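You operate a simulated robot arm through the tools that you are given. There is no shell and no other tool. Be economical: measure what you need, move in short steps, check, and stop when the job is done.

Carry out the task below with a simulated robot arm. There is one attempt and no reset: what you move stays moved.

## Task
Blot up the spill with the navy cloth and wring it out into the bucket.
Fine: set the wringer grid on the bucket ahead of the wringing; press the cloth out on it and lay it back.

It is judged by the outcome, as a careful person would: the job done as asked, and still so three seconds after it is handed in. It fails if anything else is knocked over, pushed out of place, dropped, spilled or broken. Flat cloth is picked up by pressing the open fingertips on it (5 to 10 N) and closing them slowly along it; thin cloth reads only 2 to 8 mm in the jaws.

## Robot
A 6-joint arm with a two-finger parallel gripper on a trunk, on a base that drives. Base frame: it is fixed to the floor where the robot stands at the start and does not move with it; the origin is under the middle of the robot, x ahead of it, y to its left, z up. Lengths are in cm, angles in degrees, forces in N, time in s.
With the tool pointing down near the work surface it reaches from about 10 to 58 cm from the robot's upright axis, wherever it stands. Its first joint turns from -166.0 to 166.0 degrees. Places, roughly: bars of the wringer grid [50, 0, 60]; blue cloth (9x7x6 cm) [50, 30, 60]; blue pad [-175, -150, 50]; blue sponge [75, -100, 50]; bucket [30, -10, 60]; navy cloth (9x7x6 cm) [30, 40, 60]. Payload 1.57 kg.
The tool frame sits at the grasp point between the pads (the TCP): z along the fingers, y along the line on which they close. The tips reach 3 cm beyond it. Largest opening 11 cm; finger width 2.4, thickness 1.2; the body of the gripper, 4.8 by 11.2 cm, starts 7.8 cm behind the TCP.
Orientation is that of the tool frame in the base frame, as a unit quaternion [x, y, z, w]. With the fingers straight down and closing along the base's y, the tool's x points along the base's -x, its y along +y and its z along -z.

## Interface
- The arm moves only by the tool move_arm. Its argument "commands" is a list of rows, each a list of 7 numbers: the shift along the base's x, y, z in units of 400 mm (1.0 is 400 mm), then the turn, a rotation vector about the base's x, y, z in units of 180 degrees (1.0 is 180 degrees), then the finger opening in cm, from 0 to 11. In form: [[dx, dy, dz, ax, ay, az, jaw], ...]. A call has 1 to 12 rows; each row is the pose to reach, as a shift and turn from the pose commanded when the call began. A call with a number of a shift or a turn outside -1 to 1 is refused whole. A row lasts 0.2 s, in which the tool goes at most 5 cm and 8.6 degrees; a call with a longer step from one row to the next is refused whole, and so is a gripper value outside its range. Where a pose cannot be reached the arm comes as near as it can. A force on the tool above 90 N (or 10 N above the force at the start of the call, whichever is more), or a blocked arm, ends the call early, and 0.2 s more pass. The fingers move at their own pace (about 10.8 cm/s each) and stop on an object; they squeeze with about 20 N. The grip force told is the motor's: it shows also when the fingers shut on nothing. Time passes only in rows, and 0.2 s behind the last, so rows that repeat a pose let the fingers close. It gives the time, the measured TCP pose, the force on the tool (base axes), the opening and the grip force at its end, in the units of the frame above (readings bear some noise), with the torque about the TCP (base axes, N m) and any sound that the robot's microphone picked up, and new pictures: "show" is both (left out), scene, wrist or none.
- Cameras (640 x 400 px; columns grow to the right, rows downward): "scene" is now at [4.06, 14.14, 151.53]; the picture's right is [-0.11, -0.99, 0.00], its down [-0.90, 0.10, -0.42] and it looks along [0.42, -0.05, -0.91] (base axes); focal length 263 px, centre (320, 200). "wrist" rides on the gripper at [7, 1.6, -14.1] in the tool frame; the picture's right is [-0.23, 0.97, 0.00], its down [-0.86, -0.20, -0.48] and it looks along [-0.47, -0.11, 0.88] (tool axes); focal length 222 px, centre (320, 200). There is no depth. A picture from a camera that has moved, and an enlarged one, comes with that camera's place and axes in the base frame and with its lens. The place of the scene camera against the robot may be out by one fixed shift of up to 1.2 cm in any direction.
- lift_body(by): slides the trunk up (or, below 0, down) by that many cm; the arm and the scene camera ride with it, the base frame stays. It gives what a move gives, with no picture.
- steer(legs): drives the robot by 1 to 6 legs, each [ahead, left, turn to the left] in cm, cm and degrees, along the robot's own axes; the way and the turn of a leg run together, so that a leg with both is an arc; at most 150 cm and 180 degrees a leg. The arm and the cameras ride along, it lands a little off, and it stops where it bumps. It gives what a move gives, and a new picture of the scene camera.
- aim_head(pan, tilt): turns the head with the scene camera to pan (to the left, within 120 degrees either way) and tilt (down, from -29 to 69), counted from straight ahead of the robot. It gives what a move gives, and a new picture of the scene camera.
- inspect(camera, box): a new picture of the part [left, top, right, bottom] of that camera's present view, enlarged. No time passes.
- close_job(): hands the job in; it is judged then, once.

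Go step by step. Nothing tells you exact positions but the pictures and the camera data: compare them with the known pose of the tool, close in by small moves and look again before you grip or let go. The budget is 120 turns and 260 pictures, counting those below and the enlarged ones. Unless the task says otherwise, let go and move clear before handing in, and close with one line.

The tools are called as a command line: name --pt "numbers of a row" for each row, then --argument value for the rest, lists and objects as JSON in quotes. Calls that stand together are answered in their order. move_arm: Moves the arm, as the interface text tells. Its arguments: {"type":"object","properties":{"commands":{"type":"array"},"show":{"type":"string","enum":["both","scene","wrist","none"]}},"required":["commands"]} The other tools are called the same way: lift_body (by) slides the trunk up or down; steer (legs) drives the base; aim_head (pan, tilt) turns the head that bears the scene camera; inspect (camera, box) takes an enlarged picture of a part of a camera's view; close_job () hands the job in.

At the start:

```text
clock: 0.0
ee_pos: [38.52, 9.97, 90.49]
orientation: [0.001, 1.0, 0.0, -0.001]
wrist_force: [0.3, 0.5, 0.4]
torque: [-0.04, 0.03, 0.0]
width: 11.0
grasp_force: 0.0
trunk travel left (down, up): [-12.5, 46.5]
robot x, y, heading: [0.23, -0.18, 0.1]
head pan, tilt: [-6.2, 65.1]
```

scene: 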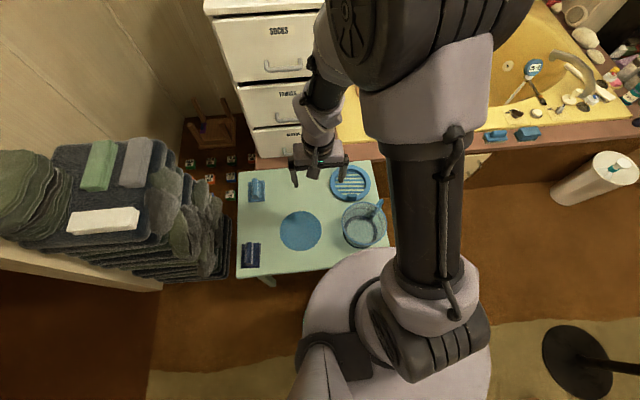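
wrist: 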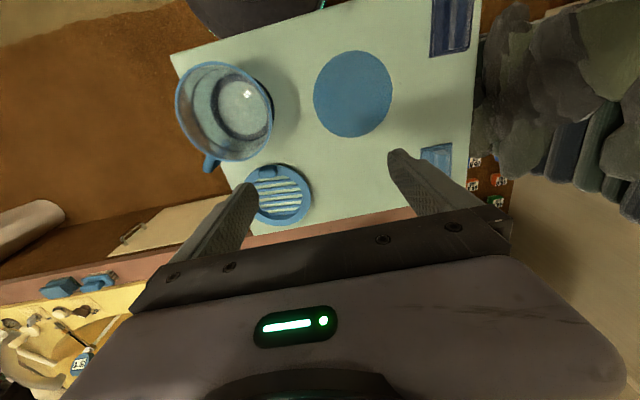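

I see a small table with a bucket, wringer grid, a blue spill in the middle, and two cloths (navy at near left, blue at far left). First I'll look closer.

inspect --camera "scene" --box '[230, 150, 400, 280]'

inspect --camera "wrist" --box '[160, 0, 500, 230]'

```text
3.08 times, centred on (315, 215) of scene
camera zoom: at [4.06, 14.14, 151.53], right [-0.11, -0.99, 0.0], down [-0.9, 0.1, -0.42], along [0.42, -0.05, -0.91], focal length 810 px, centre (335, 154)
```

zoom: 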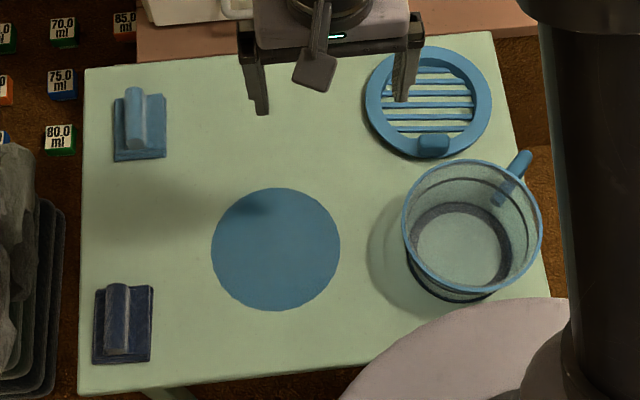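

```text
1.74 times, centred on (330, 115) of wrist
camera zoom: at [31.55, 11.53, 104.71], right [0.23, 0.97, 0.0], down [0.86, -0.2, 0.48], along [0.47, -0.11, -0.88], focal length 386 px, centre (303, 348)
```

zoom: 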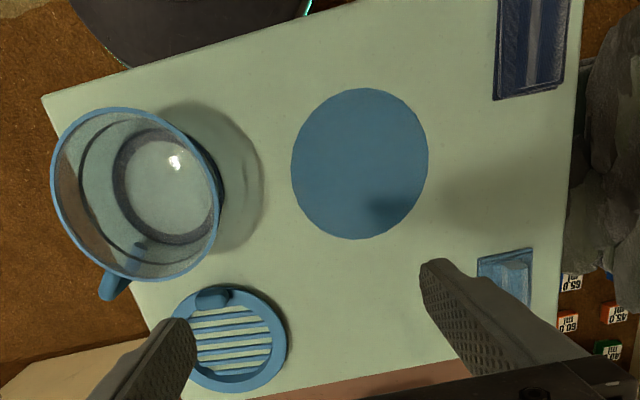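

Rough fixes: table z≈58, spill (35,17), navy cloth (29,35), bucket (33,-5) with rim z≈66, grid centre (52,-3.5) with its knob at (45.4,-2.8). I'll move above the knob and look.

move_arm --pt "0.035 -0.064 -0.06 0 0 0 11" --pt "0.07 -0.128 -0.12 0 0 0 11" --pt "0.105 -0.192 -0.18 0 0 0 8" --pt "0.14 -0.256 -0.24 0 0 0 6" --pt "0.1725 -0.32 -0.3 0 0 0 6" --pt "0.1725 -0.32 -0.375 0 0 0 6"

```text
clock: 1.4
ee_pos: [45.41, -2.76, 75.43]
orientation: [0.0, 1.0, 0.0, 0.0]
wrist_force: [-0.7, 0.0, -0.8]
torque: [0.0, 0.0, 0.0]
width: 5.98
grasp_force: 0.0
trunk travel left (down, up): [-12.5, 46.5]
robot x, y, heading: [0.2, 0.32, 0.2]
head pan, tilt: [-6.2, 65.1]
camera scene: at [4.08, 14.13, 151.53], right [-0.11, -0.99, 0.0], down [-0.9, 0.1, -0.42], along [0.42, -0.05, -0.91], focal length 263 px, centre (320, 200)
camera wrist: at [38.46, -1.24, 89.58], right [0.23, 0.97, 0.0], down [0.85, -0.2, 0.48], along [0.47, -0.11, -0.88], focal length 222 px, centre (320, 200)
```

scene: 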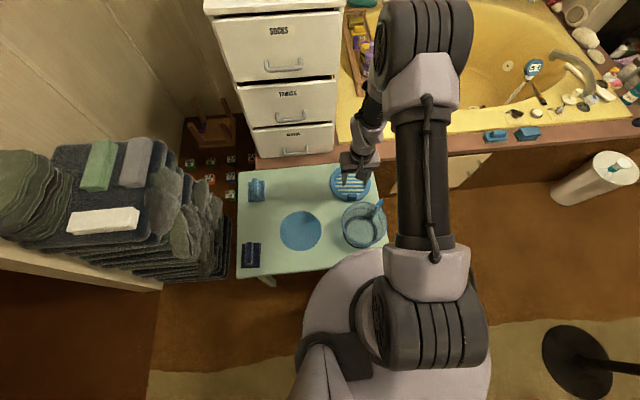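
wrist: 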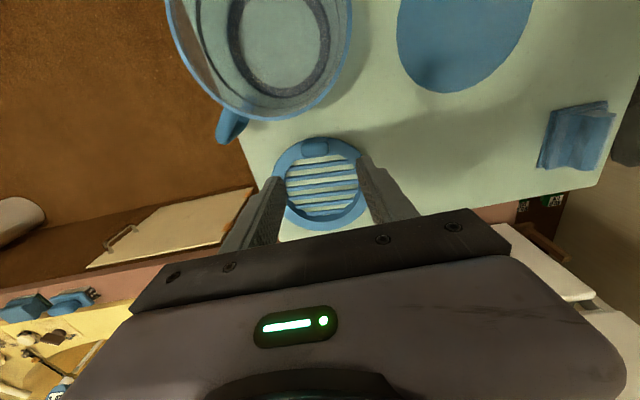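

inspect --camera "wrist" --box '[240, 110, 420, 250]'

inspect --camera "scene" --box '[310, 150, 400, 220]'

```text
2.86 times, centred on (330, 180) of wrist
camera zoom: at [38.46, -1.24, 89.58], right [0.23, 0.97, 0.0], down [0.85, -0.2, 0.48], along [0.47, -0.11, -0.88], focal length 635 px, centre (291, 257)
```

zoom: 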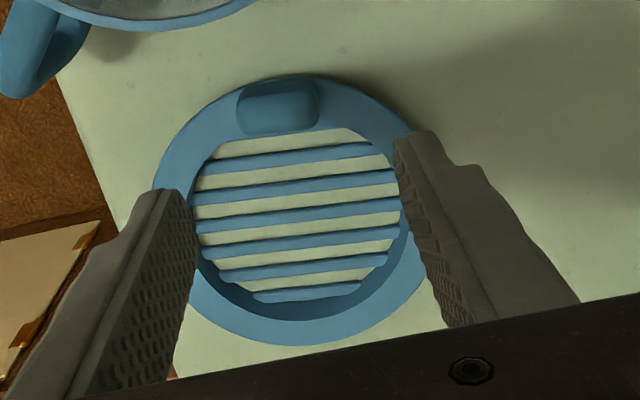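

```text
5.71 times, centred on (355, 185) of scene
camera zoom: at [4.08, 14.13, 151.53], right [-0.11, -0.99, 0.0], down [-0.9, 0.1, -0.42], along [0.42, -0.05, -0.91], focal length 1505 px, centre (120, 286)
```

zoom: 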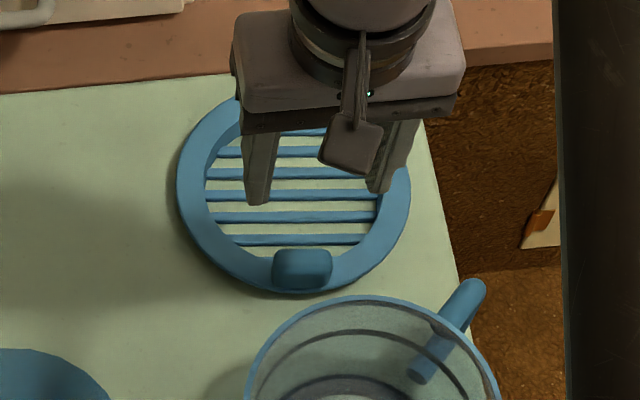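

The knob is a block about 3.8 cm wide on the grid's ring, around (45.8,-3.6), top near z 62. I'll straddle it and step down.

move_arm --pt "0.01 -0.021 -0.1 0 0 0 7" --pt "0.01 -0.021 -0.2 0 0 0 7" --pt "0.01 -0.021 -0.24 0 0 0 7" --pt "0.01 -0.021 -0.26 0 0 0 7" --pt "0.01 -0.021 -0.28 0 0 0 7"

inspect --camera "wrist" --box '[240, 90, 420, 250]'

```text
clock: 2.6
ee_pos: [45.79, -3.66, 64.31]
orientation: [0.0, 1.0, 0.0, 0.0]
wrist_force: [-0.3, 0.4, 0.3]
torque: [-0.01, -0.02, -0.03]
width: 7.0
grasp_force: 0.1
trunk travel left (down, up): [-12.5, 46.5]
robot x, y, heading: [-0.03, -0.01, 0.1]
head pan, tilt: [-6.2, 65.1]
camera scene: at [4.06, 14.14, 151.53], right [-0.11, -0.99, 0.0], down [-0.9, 0.1, -0.42], along [0.42, -0.05, -0.91], focal length 263 px, centre (320, 200)
camera wrist: at [38.81, -2.07, 78.5], right [0.23, 0.97, 0.0], down [0.86, -0.2, 0.48], along [0.47, -0.11, -0.88], focal length 222 px, centre (320, 200)
```

scene: 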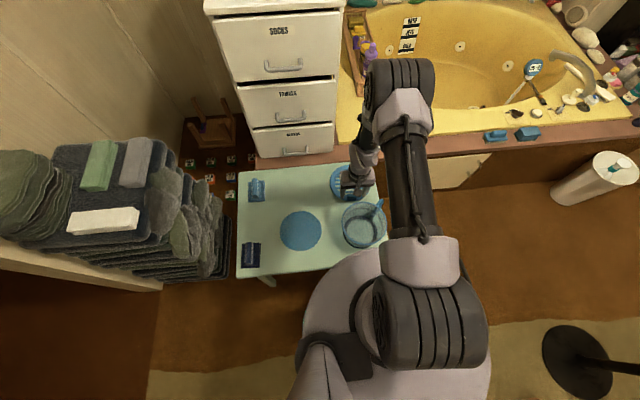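
wrist: 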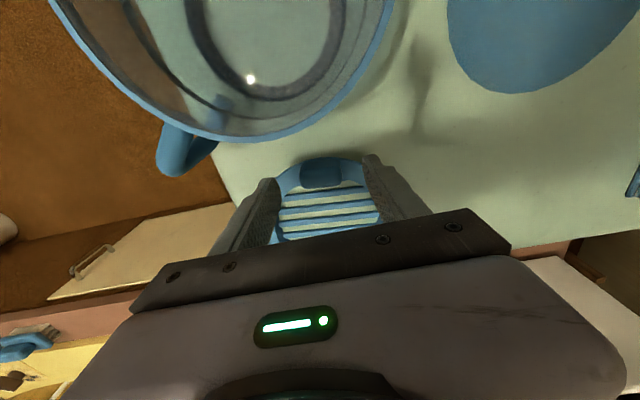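

```text
2.50 times, centred on (330, 170) of wrist
camera zoom: at [38.81, -2.07, 78.5], right [0.23, 0.97, 0.0], down [0.86, -0.2, 0.48], along [0.47, -0.11, -0.88], focal length 555 px, centre (295, 275)
```

zoom: 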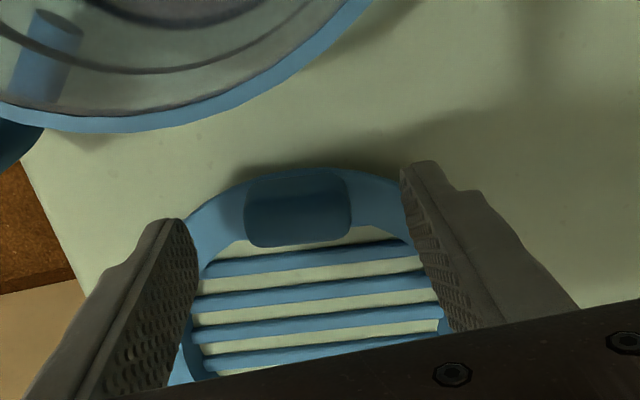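

Aligned well. Stepping down gently toward contact.

move_arm --pt "-0.004 0 -0.01 0 0 0 7" --pt "-0.004 0 -0.02 0 0 0 7" --pt "-0.004 0 -0.03 0 0 0 7" --pt "-0.004 0 -0.035 0 0 0 7" --show "none"

inspect --camera "wrist" --box '[240, 110, 420, 250]'

```text
clock: 3.6
ee_pos: [45.69, -3.53, 62.84]
orientation: [0.0, 1.0, 0.0, 0.0]
wrist_force: [0.5, 0.3, -0.2]
torque: [0.03, 0.06, 0.0]
width: 6.99
grasp_force: 0.1
trunk travel left (down, up): [-12.5, 46.5]
robot x, y, heading: [-0.02, 0.21, 0.2]
head pan, tilt: [-6.2, 65.1]
```

```text
2.86 times, centred on (330, 180) of wrist
camera zoom: at [38.66, -2.06, 77.11], right [0.23, 0.97, 0.0], down [0.86, -0.2, 0.48], along [0.47, -0.11, -0.88], focal length 635 px, centre (291, 257)
```

zoom: 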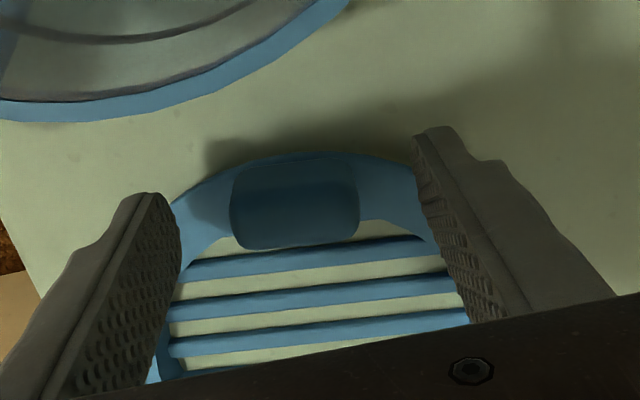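

move_arm --pt "0 0 -0.007 0 0 0 6.5" --pt "0 0 -0.014 0 0 0 6.5" --pt "0 0 -0.02 0 0 0 6.5" --pt "0 0 -0.02 0 0 0 6.5" --show "none"

inspect --camera "wrist" --box '[240, 110, 420, 250]'

```text
clock: 4.6
ee_pos: [45.55, -3.6, 62.04]
orientation: [0.0, 1.0, 0.0, 0.0]
wrist_force: [0.7, 0.7, 0.5]
torque: [-0.02, 0.0, -0.04]
width: 6.51
grasp_force: 0.1
trunk travel left (down, up): [-12.5, 46.5]
robot x, y, heading: [-0.1, 0.16, 0.2]
head pan, tilt: [-6.2, 65.1]
```

```text
2.86 times, centred on (330, 180) of wrist
camera zoom: at [38.62, -2.09, 76.26], right [0.23, 0.97, 0.0], down [0.86, -0.2, 0.48], along [0.47, -0.11, -0.88], focal length 635 px, centre (291, 257)
```

zoom: 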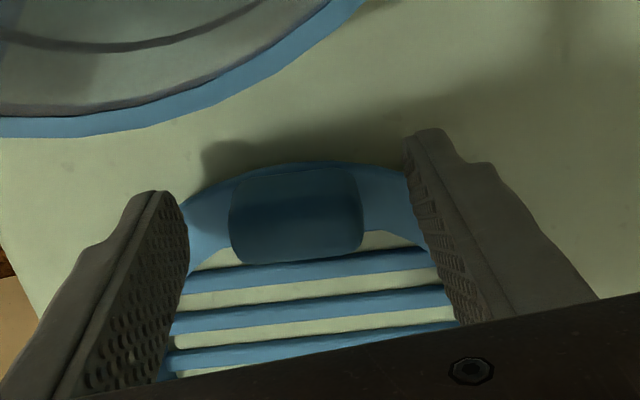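

move_arm --pt "0 0 -0.006 0 0 0 6" --pt "0 0 -0.012 0 0 0 6" --pt "0 0 -0.018 0 0 0 6" --pt "0 0 -0.024 0 0 0 6" --show "none"

inspect --camera "wrist" --box '[240, 110, 420, 250]'

```text
clock: 5.6
ee_pos: [45.48, -3.65, 61.14]
orientation: [0.0, 1.0, 0.0, 0.0]
wrist_force: [-0.3, 0.1, 0.2]
torque: [0.01, 0.0, 0.04]
width: 5.97
grasp_force: 0.1
trunk travel left (down, up): [-12.5, 46.5]
robot x, y, heading: [0.62, 0.25, 0.1]
head pan, tilt: [-6.2, 65.1]
```

```text
2.86 times, centred on (330, 180) of wrist
camera zoom: at [38.68, -2.05, 75.34], right [0.23, 0.97, 0.0], down [0.86, -0.2, 0.48], along [0.47, -0.11, -0.88], focal length 635 px, centre (291, 257)
```

zoom: 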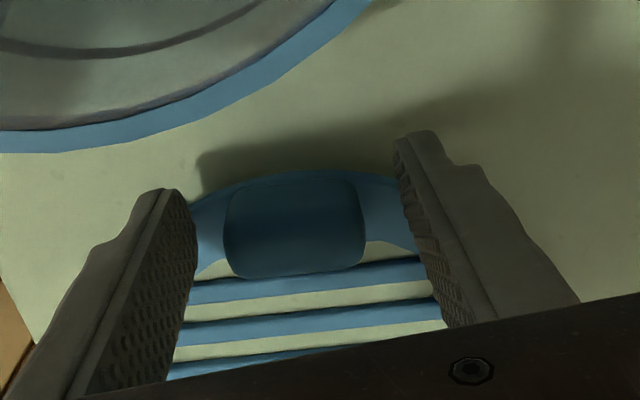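

move_arm --pt "0 0 -0.005 0 0 0 5.5" --pt "0 0 -0.01 0 0 0 5.5" --pt "0 0 -0.015 0 0 0 5.5" --pt "0 0 -0.02 0 0 0 5.5" --show "none"

inspect --camera "wrist" --box '[240, 110, 420, 250]'

```text
clock: 6.6
ee_pos: [45.55, -3.64, 60.32]
orientation: [0.0, 1.0, 0.0, 0.0]
wrist_force: [0.1, 0.3, 0.3]
torque: [0.03, -0.01, 0.01]
width: 5.49
grasp_force: 0.1
trunk travel left (down, up): [-12.5, 46.5]
robot x, y, heading: [0.14, -0.01, 0.2]
head pan, tilt: [-6.2, 65.1]
```

```text
2.86 times, centred on (330, 180) of wrist
camera zoom: at [38.63, -2.08, 74.52], right [0.23, 0.97, 0.0], down [0.86, -0.2, 0.48], along [0.47, -0.11, -0.88], focal length 635 px, centre (291, 257)
```

zoom: 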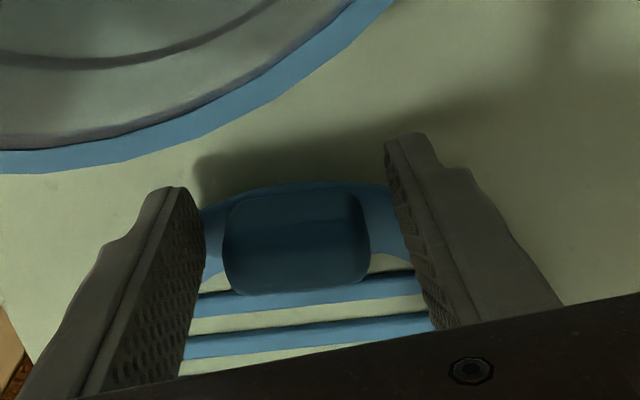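

Parallax refines the knob: centre near (46.6,-3.8), top around z 59. I'll shift and go on down by feel.

move_arm --pt "0.026 -0.004 0 0 0 0 5.5" --pt "0.026 -0.004 -0.005 0 0 0 5.5" --pt "0.026 -0.004 -0.01 0 0 0 5.5" --pt "0.026 -0.004 -0.015 0 0 0 5.5" --show "none"

inspect --camera "wrist" --box '[240, 110, 420, 250]'

```text
clock: 7.6
ee_pos: [46.53, -3.8, 59.94]
orientation: [0.0, 1.0, -0.001, 0.001]
wrist_force: [-6.2, 2.1, 32.8]
torque: [-0.02, -0.19, 0.06]
width: 5.5
grasp_force: 0.2
trunk travel left (down, up): [-12.5, 46.5]
robot x, y, heading: [0.11, -0.05, -0.1]
head pan, tilt: [-6.2, 65.1]
```

```text
2.86 times, centred on (330, 180) of wrist
camera zoom: at [39.58, -2.2, 74.1], right [0.23, 0.97, 0.0], down [0.85, -0.2, 0.48], along [0.47, -0.11, -0.88], focal length 635 px, centre (291, 257)
```

zoom: 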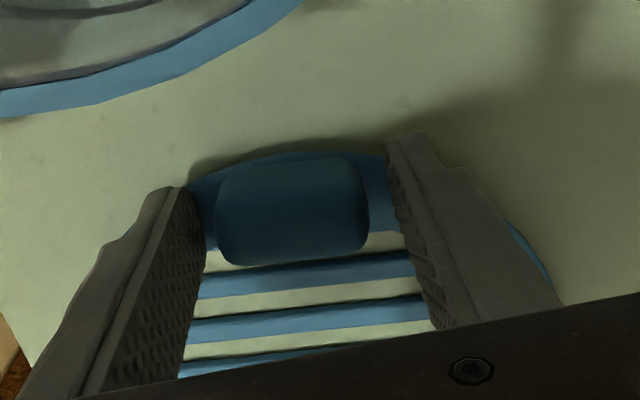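

Tips touch the ring at z≈56.9. I'll lift slightly and close on the knob.

move_arm --pt "0 0 0.009 0 0 0 5.5" --pt "0 0 0.009 0 0 0 4" --pt "0 0 0.009 0 0 0 2" --pt "0 0 0.009 0 0 0 1" --pt "0 0 0.009 0 0 0 1" --pt "0 0 0.009 0 0 0 1" --show "none"

inspect --camera "wrist" --box '[240, 110, 420, 250]'

```text
clock: 9.0
ee_pos: [46.7, -3.81, 60.14]
orientation: [-0.001, 1.0, 0.0, 0.0]
wrist_force: [0.1, 0.8, 0.5]
torque: [-0.02, 0.07, -0.01]
width: 4.04
grasp_force: 20.1
trunk travel left (down, up): [-12.5, 46.5]
robot x, y, heading: [0.34, 0.15, -0.1]
head pan, tilt: [-6.2, 65.1]
```

```text
2.86 times, centred on (330, 180) of wrist
camera zoom: at [39.72, -2.19, 74.31], right [0.23, 0.97, 0.0], down [0.86, -0.2, 0.48], along [0.47, -0.11, -0.88], focal length 635 px, centre (291, 257)
```

zoom: 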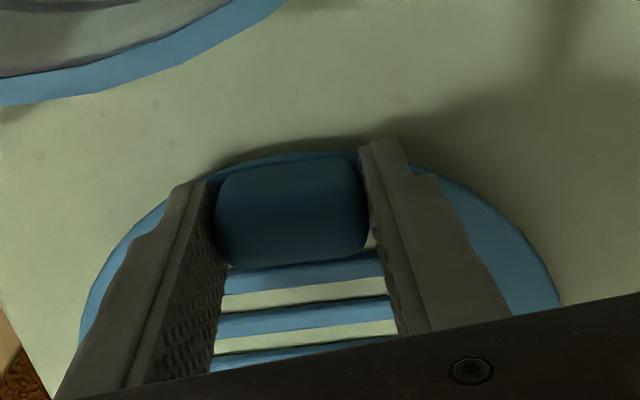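

Gripped at 4.0 cm. Lift straight up and look.

move_arm --pt "0 0 0.03 0 0 0 1" --pt "0 0 0.08 0 0 0 1" --pt "0 0 0.16 0 0 0 1" --pt "0 0 0.24 0 0 0 1" --pt "0 0 0.32 0 0 0 1" --pt "0 0 0.4 0 0 0 1" --pt "0 0 0.4 0 0 0 1"

inspect --camera "scene" --box '[310, 140, 400, 260]'

```text
clock: 10.6
ee_pos: [46.62, -3.67, 76.31]
orientation: [0.0, 1.0, 0.001, 0.0]
wrist_force: [0.8, 0.7, -0.5]
torque: [-0.02, 0.04, 0.03]
width: 4.04
grasp_force: 20.1
trunk travel left (down, up): [-12.5, 46.5]
robot x, y, heading: [0.41, 0.33, 0.0]
head pan, tilt: [-6.2, 65.1]
camera scene: at [4.06, 14.13, 151.53], right [-0.11, -0.99, 0.0], down [-0.9, 0.1, -0.42], along [0.42, -0.05, -0.91], focal length 263 px, centre (320, 200)
camera wrist: at [39.69, -2.17, 90.46], right [0.23, 0.97, 0.0], down [0.86, -0.2, 0.48], along [0.47, -0.11, -0.88], focal length 222 px, centre (320, 200)
```

scene: 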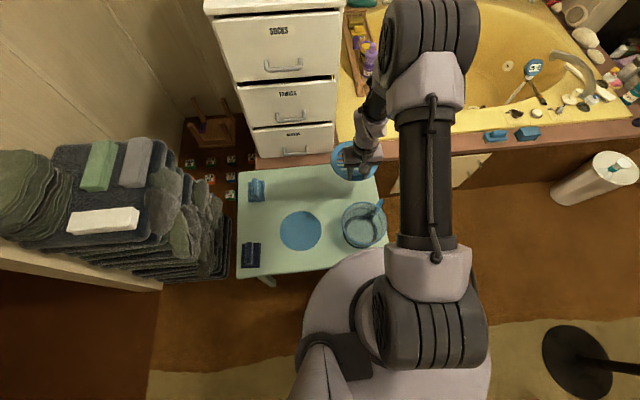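
wrist: 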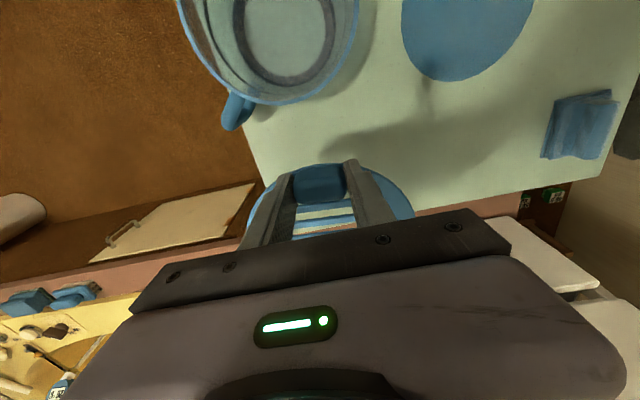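

```text
3.33 times, centred on (355, 200) of scene
camera zoom: at [4.06, 14.13, 151.53], right [-0.11, -0.99, 0.0], down [-0.9, 0.1, -0.42], along [0.42, -0.05, -0.91], focal length 878 px, centre (203, 200)
```

zoom: 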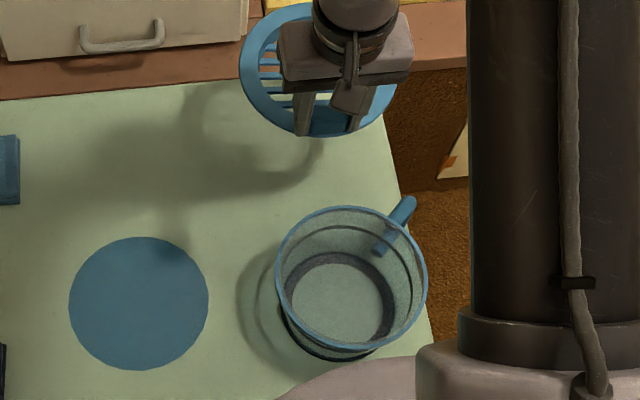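

Grid is held level. By triangulation the rim is centred near (32.6,-5.3), z≈65, diameter ≈15.9; the grid's centre sits about (+6.6,-1.0) from the TCP. I'll carry it above the bucket.

move_arm --pt "-0.1 -0.003 0 0 0 0 1" --pt "-0.2 -0.006 0 0 0 0 1" --pt "-0.3 -0.009 0 0 0 0 1" --pt "-0.4 -0.012 0 0 0 0 1" --pt "-0.5 -0.015 0 0 0 0 1" --pt "-0.516 -0.015 0 0 0 0 1" --pt "-0.516 -0.015 0 0 0 0 1"

inspect --camera "scene" --box '[310, 160, 410, 270]'

```text
clock: 12.2
ee_pos: [26.49, -4.39, 76.25]
orientation: [0.002, 1.0, -0.001, 0.003]
wrist_force: [61.6, 11.9, 14.0]
torque: [-1.69, 11.12, -1.99]
width: 3.99
grasp_force: 20.1
trunk travel left (down, up): [-12.5, 46.5]
robot x, y, heading: [0.13, 0.08, 0.1]
head pan, tilt: [-6.2, 65.1]
camera scene: at [4.06, 14.13, 151.53], right [-0.11, -0.99, 0.0], down [-0.9, 0.1, -0.42], along [0.42, -0.05, -0.91], focal length 263 px, centre (320, 200)
camera wrist: at [19.31, -2.82, 90.41], right [0.23, 0.97, 0.0], down [0.85, -0.2, 0.48], along [0.47, -0.11, -0.88], focal length 222 px, centre (320, 200)
```

scene: 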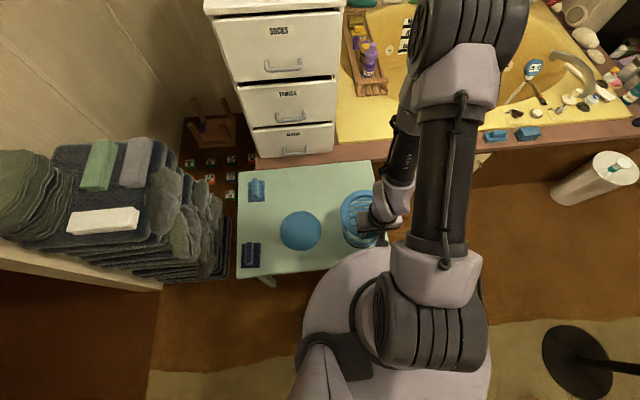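
wrist: 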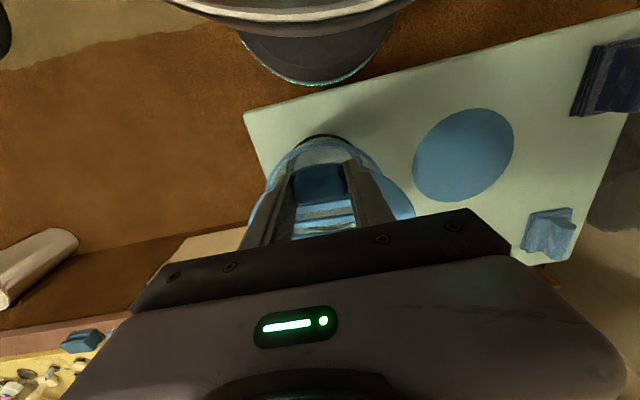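

```text
3.64 times, centred on (360, 215) of scene
camera zoom: at [4.06, 14.13, 151.53], right [-0.11, -0.99, 0.0], down [-0.9, 0.1, -0.42], along [0.42, -0.05, -0.91], focal length 958 px, centre (174, 146)
```

zoom: 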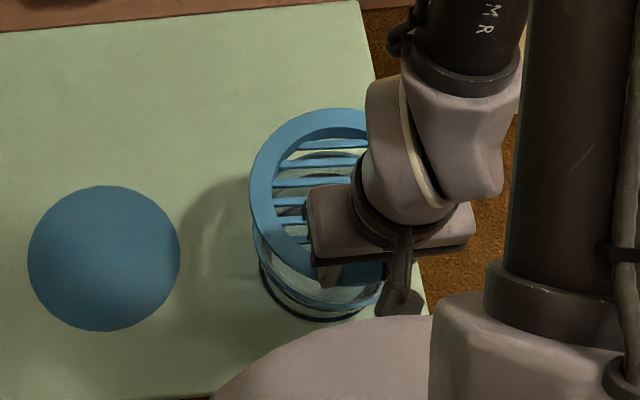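

There's a 60 N force in x: the wrist is bumping the robot's own body this close in. I'll back the arm off a little and then drive the base 10 cm back.

move_arm --pt "0.05 0 0 0 0 0 1" --pt "0.15 0 0 0 0 0 1" --pt "0.25 0 0.02 0 0 0 1" --pt "0.25 0 0.02 0 0 0 1" --show "none"

```text
clock: 13.2
ee_pos: [35.94, -4.32, 77.13]
orientation: [0.0, 1.0, 0.0, 0.0]
wrist_force: [-0.8, 0.5, -1.1]
torque: [0.0, 0.06, -0.01]
width: 3.99
grasp_force: 20.4
trunk travel left (down, up): [-12.5, 46.5]
robot x, y, heading: [0.04, 0.05, 0.1]
head pan, tilt: [-6.2, 65.1]
```

steer --legs '[[-10, 0, 0]]'

```text
clock: 14.3
ee_pos: [26.08, -4.33, 77.11]
orientation: [-0.001, 1.0, 0.0, 0.001]
wrist_force: [0.2, 0.3, -1.2]
torque: [0.02, 0.03, -0.01]
width: 3.98
grasp_force: 19.6
trunk travel left (down, up): [-12.5, 46.5]
robot x, y, heading: [-10.11, 0.2, 0.3]
head pan, tilt: [-6.2, 65.1]
camera scene: at [-5.83, 14.13, 151.54], right [-0.11, -0.99, 0.0], down [-0.9, 0.1, -0.42], along [0.42, -0.04, -0.91], focal length 263 px, centre (320, 200)
```

scene: 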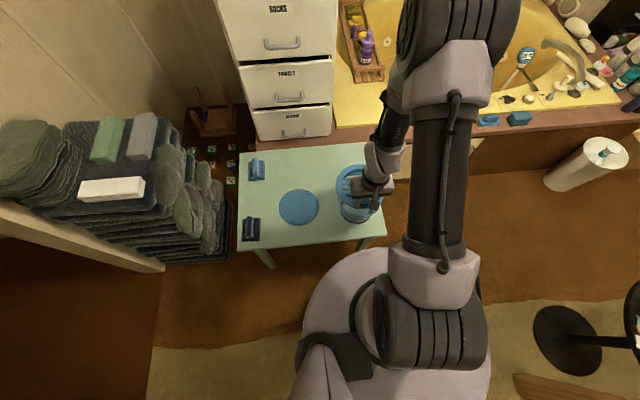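

The arm has landed right over the target at (26.1,-4.3). Check alignment.

inspect --camera "scene" --box '[315, 140, 405, 240]'

inspect --camera "wrist" --box '[220, 90, 440, 260]'

```text
4.00 times, centred on (360, 190) of scene
camera zoom: at [-5.83, 14.13, 151.54], right [-0.11, -0.99, 0.0], down [-0.9, 0.1, -0.42], along [0.42, -0.04, -0.91], focal length 1053 px, centre (160, 240)
```

zoom: 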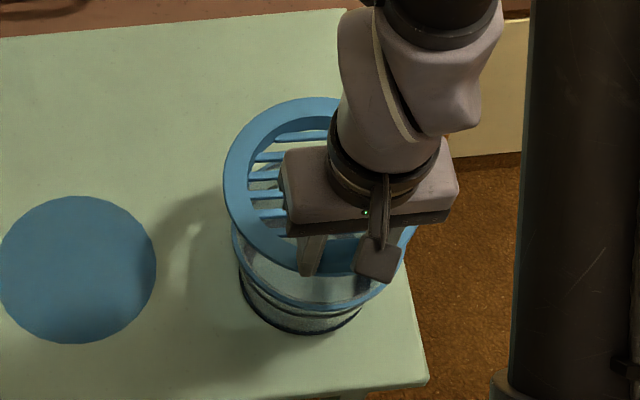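

```text
2.35 times, centred on (330, 175) of wrist
camera zoom: at [19.14, -2.67, 91.36], right [0.23, 0.97, 0.0], down [0.86, -0.2, 0.48], along [0.47, -0.11, -0.88], focal length 523 px, centre (296, 259)
```

zoom: 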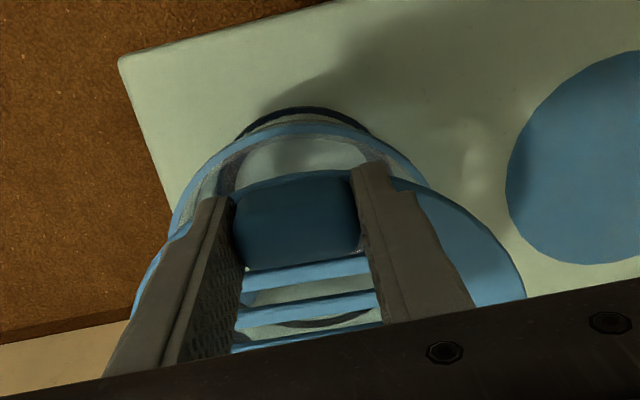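

Grid appears about 1 cm too far left (+y) of the rim. I'll shift -1 cm in y, lower to just above the rim, and look again.

move_arm --pt "0.004 -0.025 0 0 0 0 1" --pt "0.004 -0.025 -0.06 0 0 0 1" --pt "0.004 -0.025 -0.12 0 0 0 1" --pt "0.004 -0.025 -0.16 0 0 0 1" --pt "0.004 -0.025 -0.16 0 0 0 1" --show "none"

inspect --camera "scene" --box '[315, 140, 405, 240]'

inspect --camera "wrist" --box '[220, 90, 440, 260]'

```text
clock: 15.5
ee_pos: [26.25, -5.1, 70.81]
orientation: [-0.001, 1.0, 0.0, 0.0]
wrist_force: [-0.6, -0.2, -0.6]
torque: [0.01, 0.03, -0.01]
width: 3.95
grasp_force: 20.0
trunk travel left (down, up): [-12.5, 46.5]
robot x, y, heading: [-9.51, -0.01, -0.3]
head pan, tilt: [-6.2, 65.1]
```

```text
4.00 times, centred on (360, 190) of scene
camera zoom: at [-5.75, 14.13, 151.53], right [-0.11, -0.99, 0.0], down [-0.9, 0.1, -0.42], along [0.42, -0.04, -0.91], focal length 1053 px, centre (160, 240)
```

zoom: 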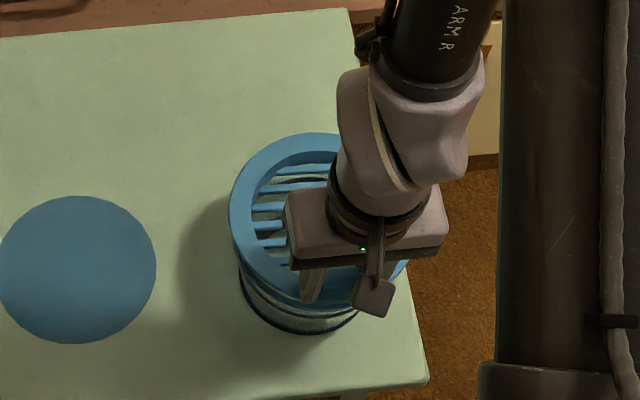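

```text
2.35 times, centred on (330, 175) of wrist
camera zoom: at [19.29, -3.62, 85.01], right [0.23, 0.97, 0.0], down [0.86, -0.2, 0.48], along [0.47, -0.11, -0.88], focal length 523 px, centre (296, 259)
```

zoom: 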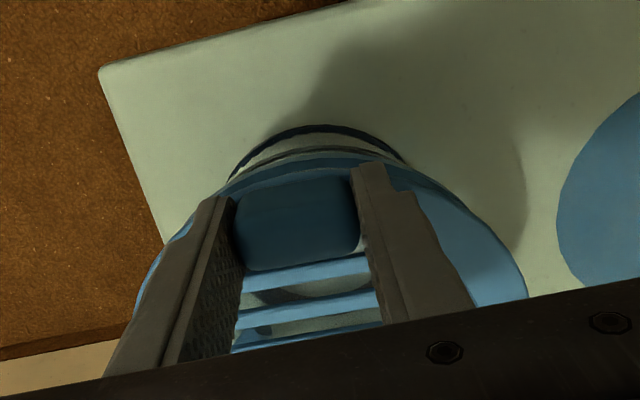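

inspect --camera "scene" --box '[340, 165, 390, 230]'

inspect --camera "wrist" --box '[260, 125, 420, 225]'

```text
6.15 times, centred on (365, 198) of scene
camera zoom: at [-5.75, 14.13, 151.53], right [-0.11, -0.99, 0.0], down [-0.9, 0.1, -0.42], along [0.42, -0.04, -0.91], focal length 1621 px, centre (43, 215)
```

zoom: 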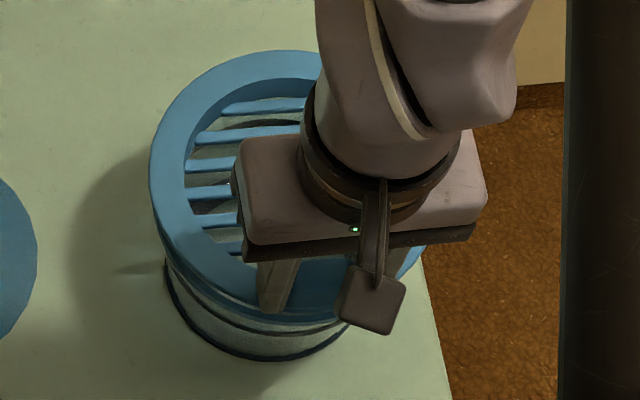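

```text
4.00 times, centred on (340, 175) of wrist
camera zoom: at [19.29, -3.62, 85.01], right [0.23, 0.97, 0.0], down [0.86, -0.2, 0.48], along [0.47, -0.11, -0.88], focal length 888 px, centre (240, 300)
```

zoom: 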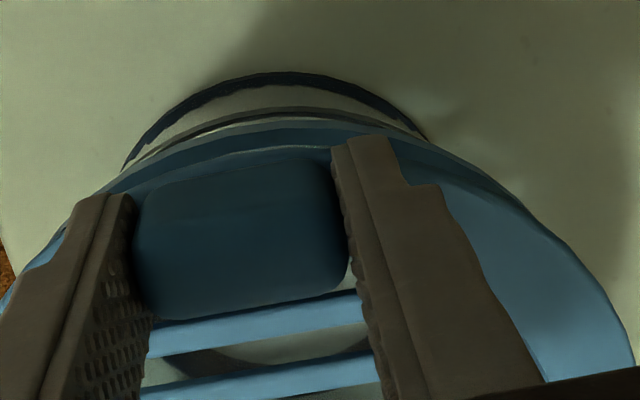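

The projections match a grid centred within ~0.5 cm of the bucket axis. Lowering gently.

move_arm --pt "0.003 0 -0.01 0 0 0 1" --pt "0.003 0 -0.02 0 0 0 1" --pt "0.003 0 -0.03 0 0 0 1" --show "none"

```text
clock: 16.3
ee_pos: [26.47, -5.14, 69.51]
orientation: [-0.001, 1.0, 0.0, 0.001]
wrist_force: [0.6, 0.6, -1.8]
torque: [0.01, 0.02, 0.0]
width: 3.95
grasp_force: 20.0
trunk travel left (down, up): [-12.5, 46.5]
robot x, y, heading: [-9.42, -0.17, -0.1]
head pan, tilt: [-6.2, 65.1]
```

move_arm --pt "0 0 -0.005 0 0 0 1" --pt "0 0 -0.01 0 0 0 1" --pt "0 0 -0.015 0 0 0 1" --show "none"

```text
clock: 17.1
ee_pos: [26.41, -5.12, 69.13]
orientation: [-0.001, 1.0, 0.0, 0.0]
wrist_force: [-3.2, -0.1, 31.3]
torque: [-0.09, -0.22, -0.31]
width: 3.94
grasp_force: 19.5
trunk travel left (down, up): [-12.5, 46.5]
robot x, y, heading: [-10.15, -0.05, -0.0]
head pan, tilt: [-6.2, 65.1]
```

inspect --camera "scene" --box '[340, 165, 390, 230]'

inspect --camera "wrist" --box '[240, 125, 400, 245]'

```text
6.15 times, centred on (365, 198) of scene
camera zoom: at [-5.97, 14.15, 151.58], right [-0.11, -0.99, 0.0], down [-0.9, 0.1, -0.42], along [0.42, -0.04, -0.91], focal length 1621 px, centre (43, 215)
```

zoom: 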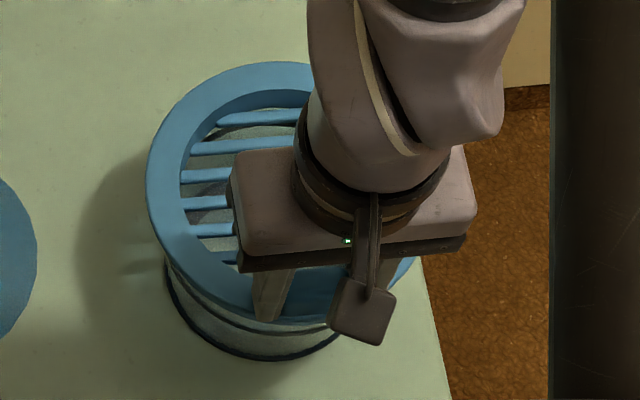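

```text
3.33 times, centred on (320, 185) of wrist
camera zoom: at [19.38, -3.61, 83.3], right [0.23, 0.97, 0.0], down [0.85, -0.2, 0.48], along [0.47, -0.11, -0.88], focal length 740 px, centre (320, 250)
```

zoom: 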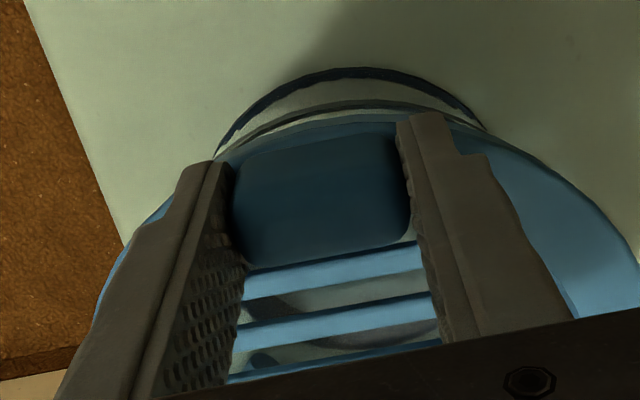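

Grid is on the rim, well centred. Relieve the pressure, open, and rise.

move_arm --pt "0 0 0.006 0 0 0 1" --pt "0 0 0.006 0 0 0 3.9" --pt "0 0 0.006 0 0 0 5" --pt "0 0 0.006 0 0 0 6" --pt "0 0 0.05 0 0 0 6" --pt "0 0 0.15 0 0 0 6" --pt "0 0 0.25 0 0 0 6" --pt "-0.02 0.12 0.3 0 0 0 6" --pt "-0.02 0.24 0.3 0 0 0 6" --pt "-0.02 0.36 0.3 0 0 0 6" --pt "-0.02 0.36 0.3 0 0 0 6"

inspect --camera "scene" --box '[230, 140, 400, 250]'

```text
refused: row 8 steps farther than a row can; nothing moved
```

```text
3.64 times, centred on (315, 195) of scene
camera zoom: at [-5.97, 14.15, 151.58], right [-0.11, -0.99, 0.0], down [-0.9, 0.1, -0.42], along [0.42, -0.04, -0.91], focal length 958 px, centre (338, 218)
```

zoom: 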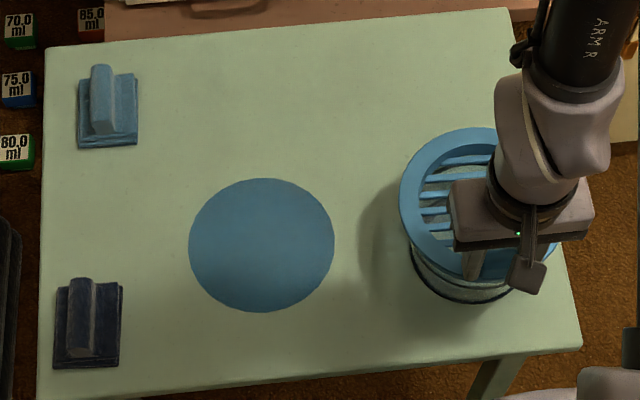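

move_arm --pt "0 0 0.006 0 0 0 1" --pt "0 0 0.006 0 0 0 3.9" --pt "0 0 0.006 0 0 0 5" --pt "0 0 0.006 0 0 0 6" --pt "0 0 0.05 0 0 0 6" --pt "0 0 0.15 0 0 0 6" --pt "0 0 0.25 0 0 0 6" --pt "0 0.1 0.3 0 0 0 6" --pt "0 0.22 0.3 0 0 0 6" --pt "0 0.34 0.3 0 0 0 6" --pt "0 0.34 0.3 0 0 0 6"

inspect --camera "scene" --box '[230, 140, 400, 250]'

```text
clock: 19.5
ee_pos: [26.36, 8.45, 81.26]
orientation: [-0.001, 1.0, 0.0, 0.001]
wrist_force: [0.2, 0.5, -0.7]
torque: [-0.03, 0.0, 0.01]
width: 6.0
grasp_force: 0.0
trunk travel left (down, up): [-12.5, 46.5]
robot x, y, heading: [-9.68, 0.02, 0.2]
head pan, tilt: [-6.2, 65.1]
camera scene: at [-5.76, 14.14, 151.53], right [-0.11, -0.99, 0.0], down [-0.9, 0.1, -0.42], along [0.42, -0.04, -0.91], focal length 263 px, centre (320, 200)
camera wrist: at [19.49, 9.99, 95.47], right [0.23, 0.97, 0.0], down [0.86, -0.2, 0.48], along [0.47, -0.11, -0.88], focal length 222 px, centre (320, 200)
```

scene: 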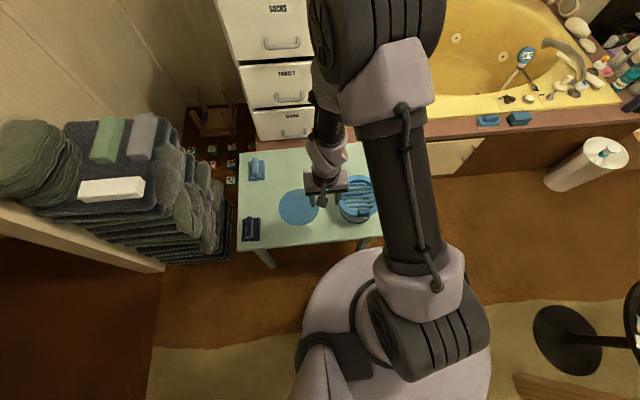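
wrist: 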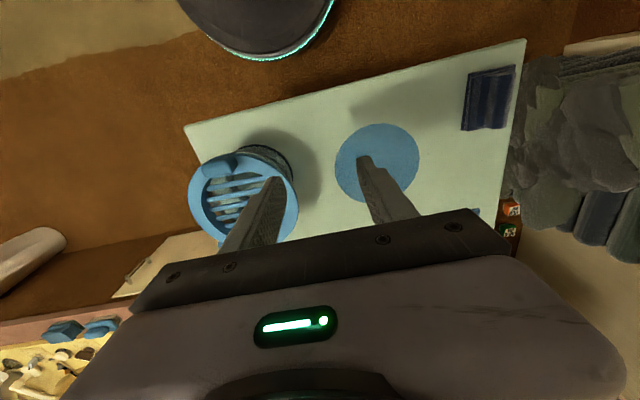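

```text
3.64 times, centred on (315, 195) of scene
camera zoom: at [-5.76, 14.14, 151.53], right [-0.11, -0.99, 0.0], down [-0.9, 0.1, -0.42], along [0.42, -0.04, -0.91], focal length 958 px, centre (338, 218)
```

zoom: 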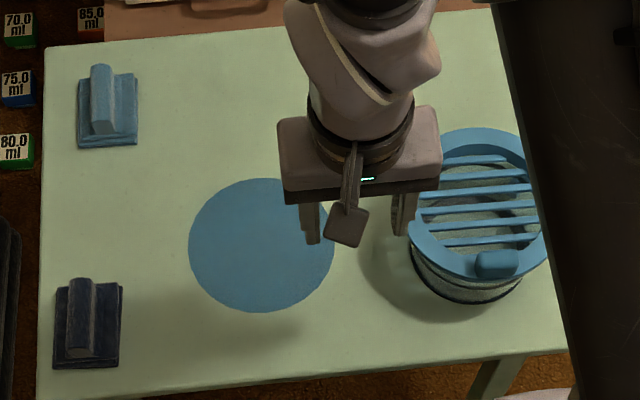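

The grid is seated. Navy cloth is near (28.6,36) with a pinch ridge along x, so the same grip orientation suits. Moving above it.

move_arm --pt "0.01 0.12 0 0 0 0 8" --pt "0.02 0.24 0 0 0 0 8" --pt "0.03 0.36 -0.01 0 0 0 8" --pt "0.04 0.48 -0.03 0 0 0 8" --pt "0.05 0.6 -0.06 0 0 0 8" --pt "0.056 0.69 -0.1 0 0 0 8" --pt "0.056 0.69 -0.14 0 0 0 8" --pt "0.056 0.69 -0.14 0 0 0 8"

inspect --camera "wrist" --box '[230, 90, 430, 250]'

```text
clock: 21.3
ee_pos: [28.63, 35.93, 75.21]
orientation: [-0.001, 1.0, 0.0, -0.001]
wrist_force: [-0.6, -0.3, -0.1]
torque: [0.02, 0.0, 0.0]
width: 7.97
grasp_force: 0.1
trunk travel left (down, up): [-12.5, 46.5]
robot x, y, heading: [-9.57, -0.0, 0.5]
head pan, tilt: [-6.2, 65.1]
camera scene: at [-5.75, 14.13, 151.53], right [-0.11, -0.99, 0.0], down [-0.9, 0.1, -0.42], along [0.42, -0.04, -0.91], focal length 263 px, centre (320, 200)
camera wrist: at [21.56, 37.43, 89.46], right [0.23, 0.97, 0.0], down [0.86, -0.2, 0.48], along [0.47, -0.11, -0.88], focal length 222 px, centre (320, 200)
```

scene: 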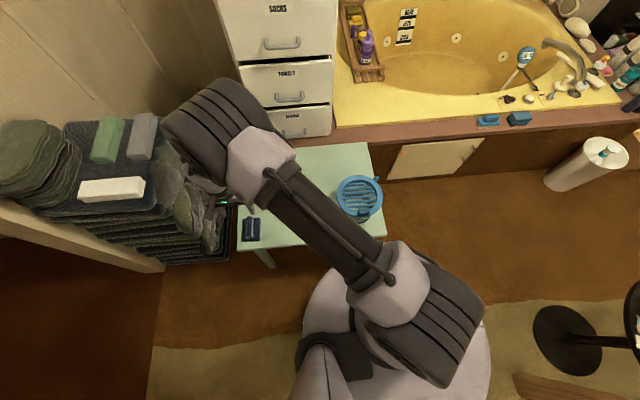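
wrist: 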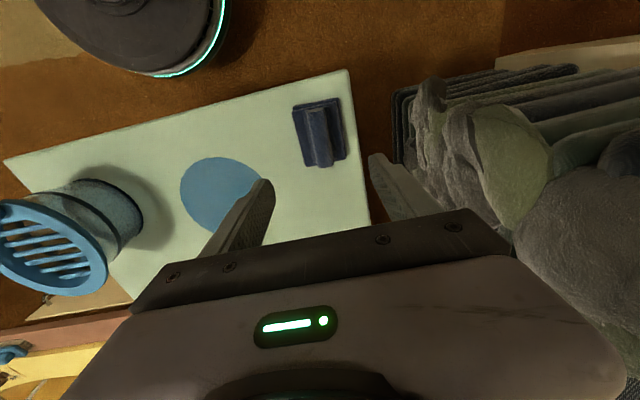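

```text
2.50 times, centred on (330, 170) of wrist
camera zoom: at [21.56, 37.43, 89.46], right [0.23, 0.97, 0.0], down [0.86, -0.2, 0.48], along [0.47, -0.11, -0.88], focal length 555 px, centre (295, 275)
```

zoom: 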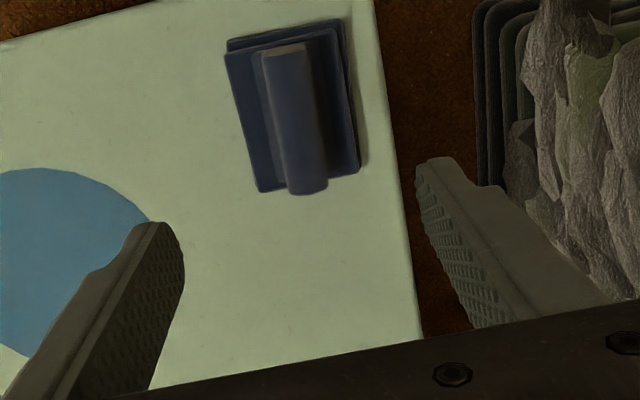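

Ridge centre is right beneath at (28.3,36). Descending with a narrower opening, then checking.

move_arm --pt "-0.008 0.002 -0.08 0 0 0 6" --pt "-0.008 0.002 -0.16 0 0 0 6" --pt "-0.008 0.002 -0.23 0 0 0 6" --pt "-0.008 0.002 -0.23 0 0 0 6" --show "none"

inspect --camera "wrist" --box '[230, 90, 430, 250]'

```text
clock: 22.3
ee_pos: [28.2, 36.1, 66.21]
orientation: [-0.001, 1.0, 0.0, 0.0]
wrist_force: [0.5, 0.2, 0.2]
torque: [-0.03, 0.03, 0.03]
width: 6.0
grasp_force: 0.0
trunk travel left (down, up): [-12.5, 46.5]
robot x, y, heading: [-9.38, -0.01, -0.0]
head pan, tilt: [-6.2, 65.1]
```

```text
2.50 times, centred on (330, 170) of wrist
camera zoom: at [21.29, 37.62, 80.42], right [0.23, 0.97, 0.0], down [0.86, -0.2, 0.48], along [0.47, -0.11, -0.88], focal length 555 px, centre (295, 275)
```

zoom: 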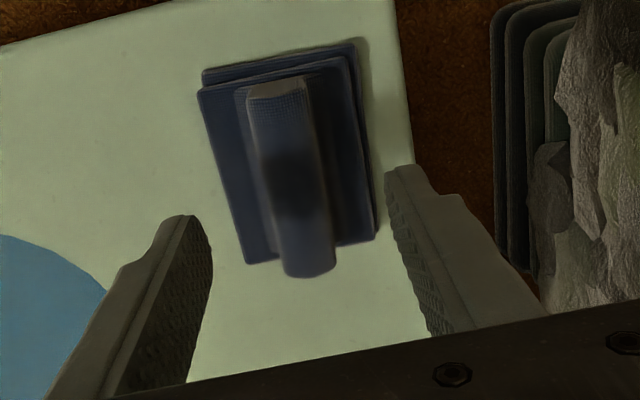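

move_arm --pt "0.01 -0.008 -0.03 0 0 0 6" --pt "0.01 -0.008 -0.06 0 0 0 6" --pt "0.01 -0.008 -0.09 0 0 0 6" --pt "0.01 -0.008 -0.1 0 0 0 6" --show "none"

inspect --camera "wrist" --box '[230, 90, 430, 250]'

```text
clock: 23.3
ee_pos: [28.79, 35.65, 62.17]
orientation: [0.0, 1.0, 0.0, 0.0]
wrist_force: [-0.3, 0.8, 0.6]
torque: [0.02, -0.03, 0.01]
width: 5.99
grasp_force: 0.1
trunk travel left (down, up): [-12.5, 46.5]
robot x, y, heading: [-10.12, -0.12, 0.1]
head pan, tilt: [-6.2, 65.1]
```

```text
2.50 times, centred on (330, 170) of wrist
camera zoom: at [21.77, 37.25, 76.4], right [0.23, 0.97, 0.0], down [0.86, -0.2, 0.48], along [0.47, -0.11, -0.88], focal length 555 px, centre (295, 275)
```

zoom: 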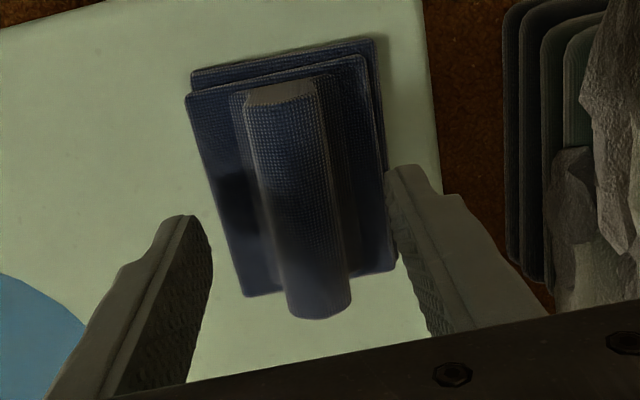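

move_arm --pt "-0.008 0 -0.012 0 0 0 6" --pt "-0.008 0 -0.024 0 0 0 6" --pt "-0.008 0 -0.036 0 0 0 6" --pt "-0.008 0 -0.046 0 0 0 6" --show "none"

inspect --camera "wrist" --box '[230, 90, 430, 250]'

```text
clock: 24.3
ee_pos: [28.44, 35.74, 60.25]
orientation: [-0.002, 1.0, 0.0, 0.0]
wrist_force: [0.3, -0.6, 1.0]
torque: [-0.02, -0.03, 0.0]
width: 6.02
grasp_force: 0.0
trunk travel left (down, up): [-12.5, 46.5]
robot x, y, heading: [-9.82, -0.18, -0.1]
head pan, tilt: [-6.2, 65.1]
```

```text
2.50 times, centred on (330, 170) of wrist
camera zoom: at [21.46, 37.26, 74.53], right [0.23, 0.97, 0.0], down [0.86, -0.2, 0.48], along [0.47, -0.11, -0.88], focal length 555 px, centre (295, 275)
```

zoom: 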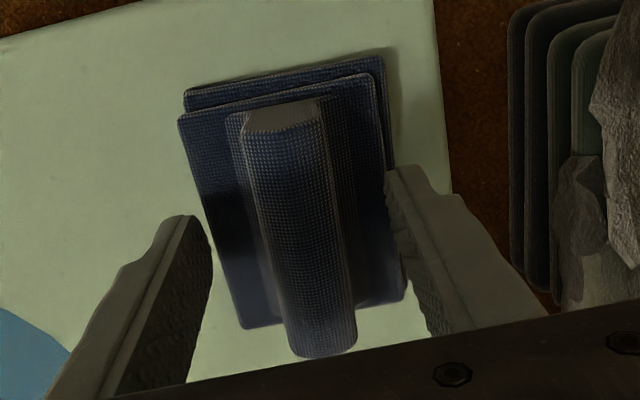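

move_arm --pt "0 0 -0.005 0 0 0 5" --pt "0 0 -0.01 0 0 0 5" --pt "0 0 -0.015 0 0 0 5" --show "none"

inspect --camera "wrist" --box '[230, 90, 430, 250]'

```text
clock: 25.1
ee_pos: [28.34, 35.71, 59.85]
orientation: [-0.001, 1.0, 0.001, -0.001]
wrist_force: [-2.3, -0.9, 7.4]
torque: [0.0, 0.09, 0.01]
width: 5.0
grasp_force: 0.1
trunk travel left (down, up): [-12.5, 46.5]
robot x, y, heading: [-9.39, -0.15, 0.1]
head pan, tilt: [-6.2, 65.1]
```

```text
2.50 times, centred on (330, 170) of wrist
camera zoom: at [21.45, 37.24, 73.98], right [0.23, 0.97, 0.0], down [0.86, -0.2, 0.48], along [0.47, -0.11, -0.88], focal length 555 px, centre (295, 275)
```

zoom: 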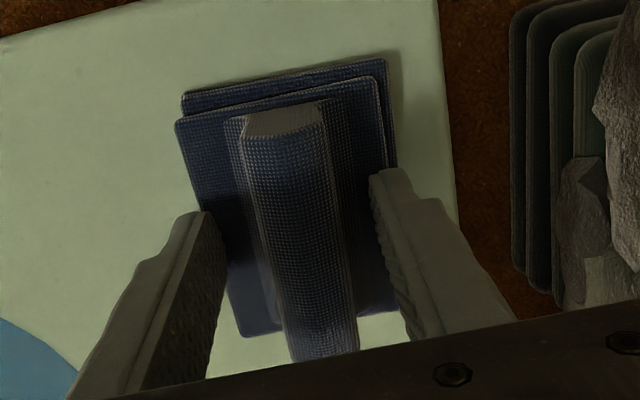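

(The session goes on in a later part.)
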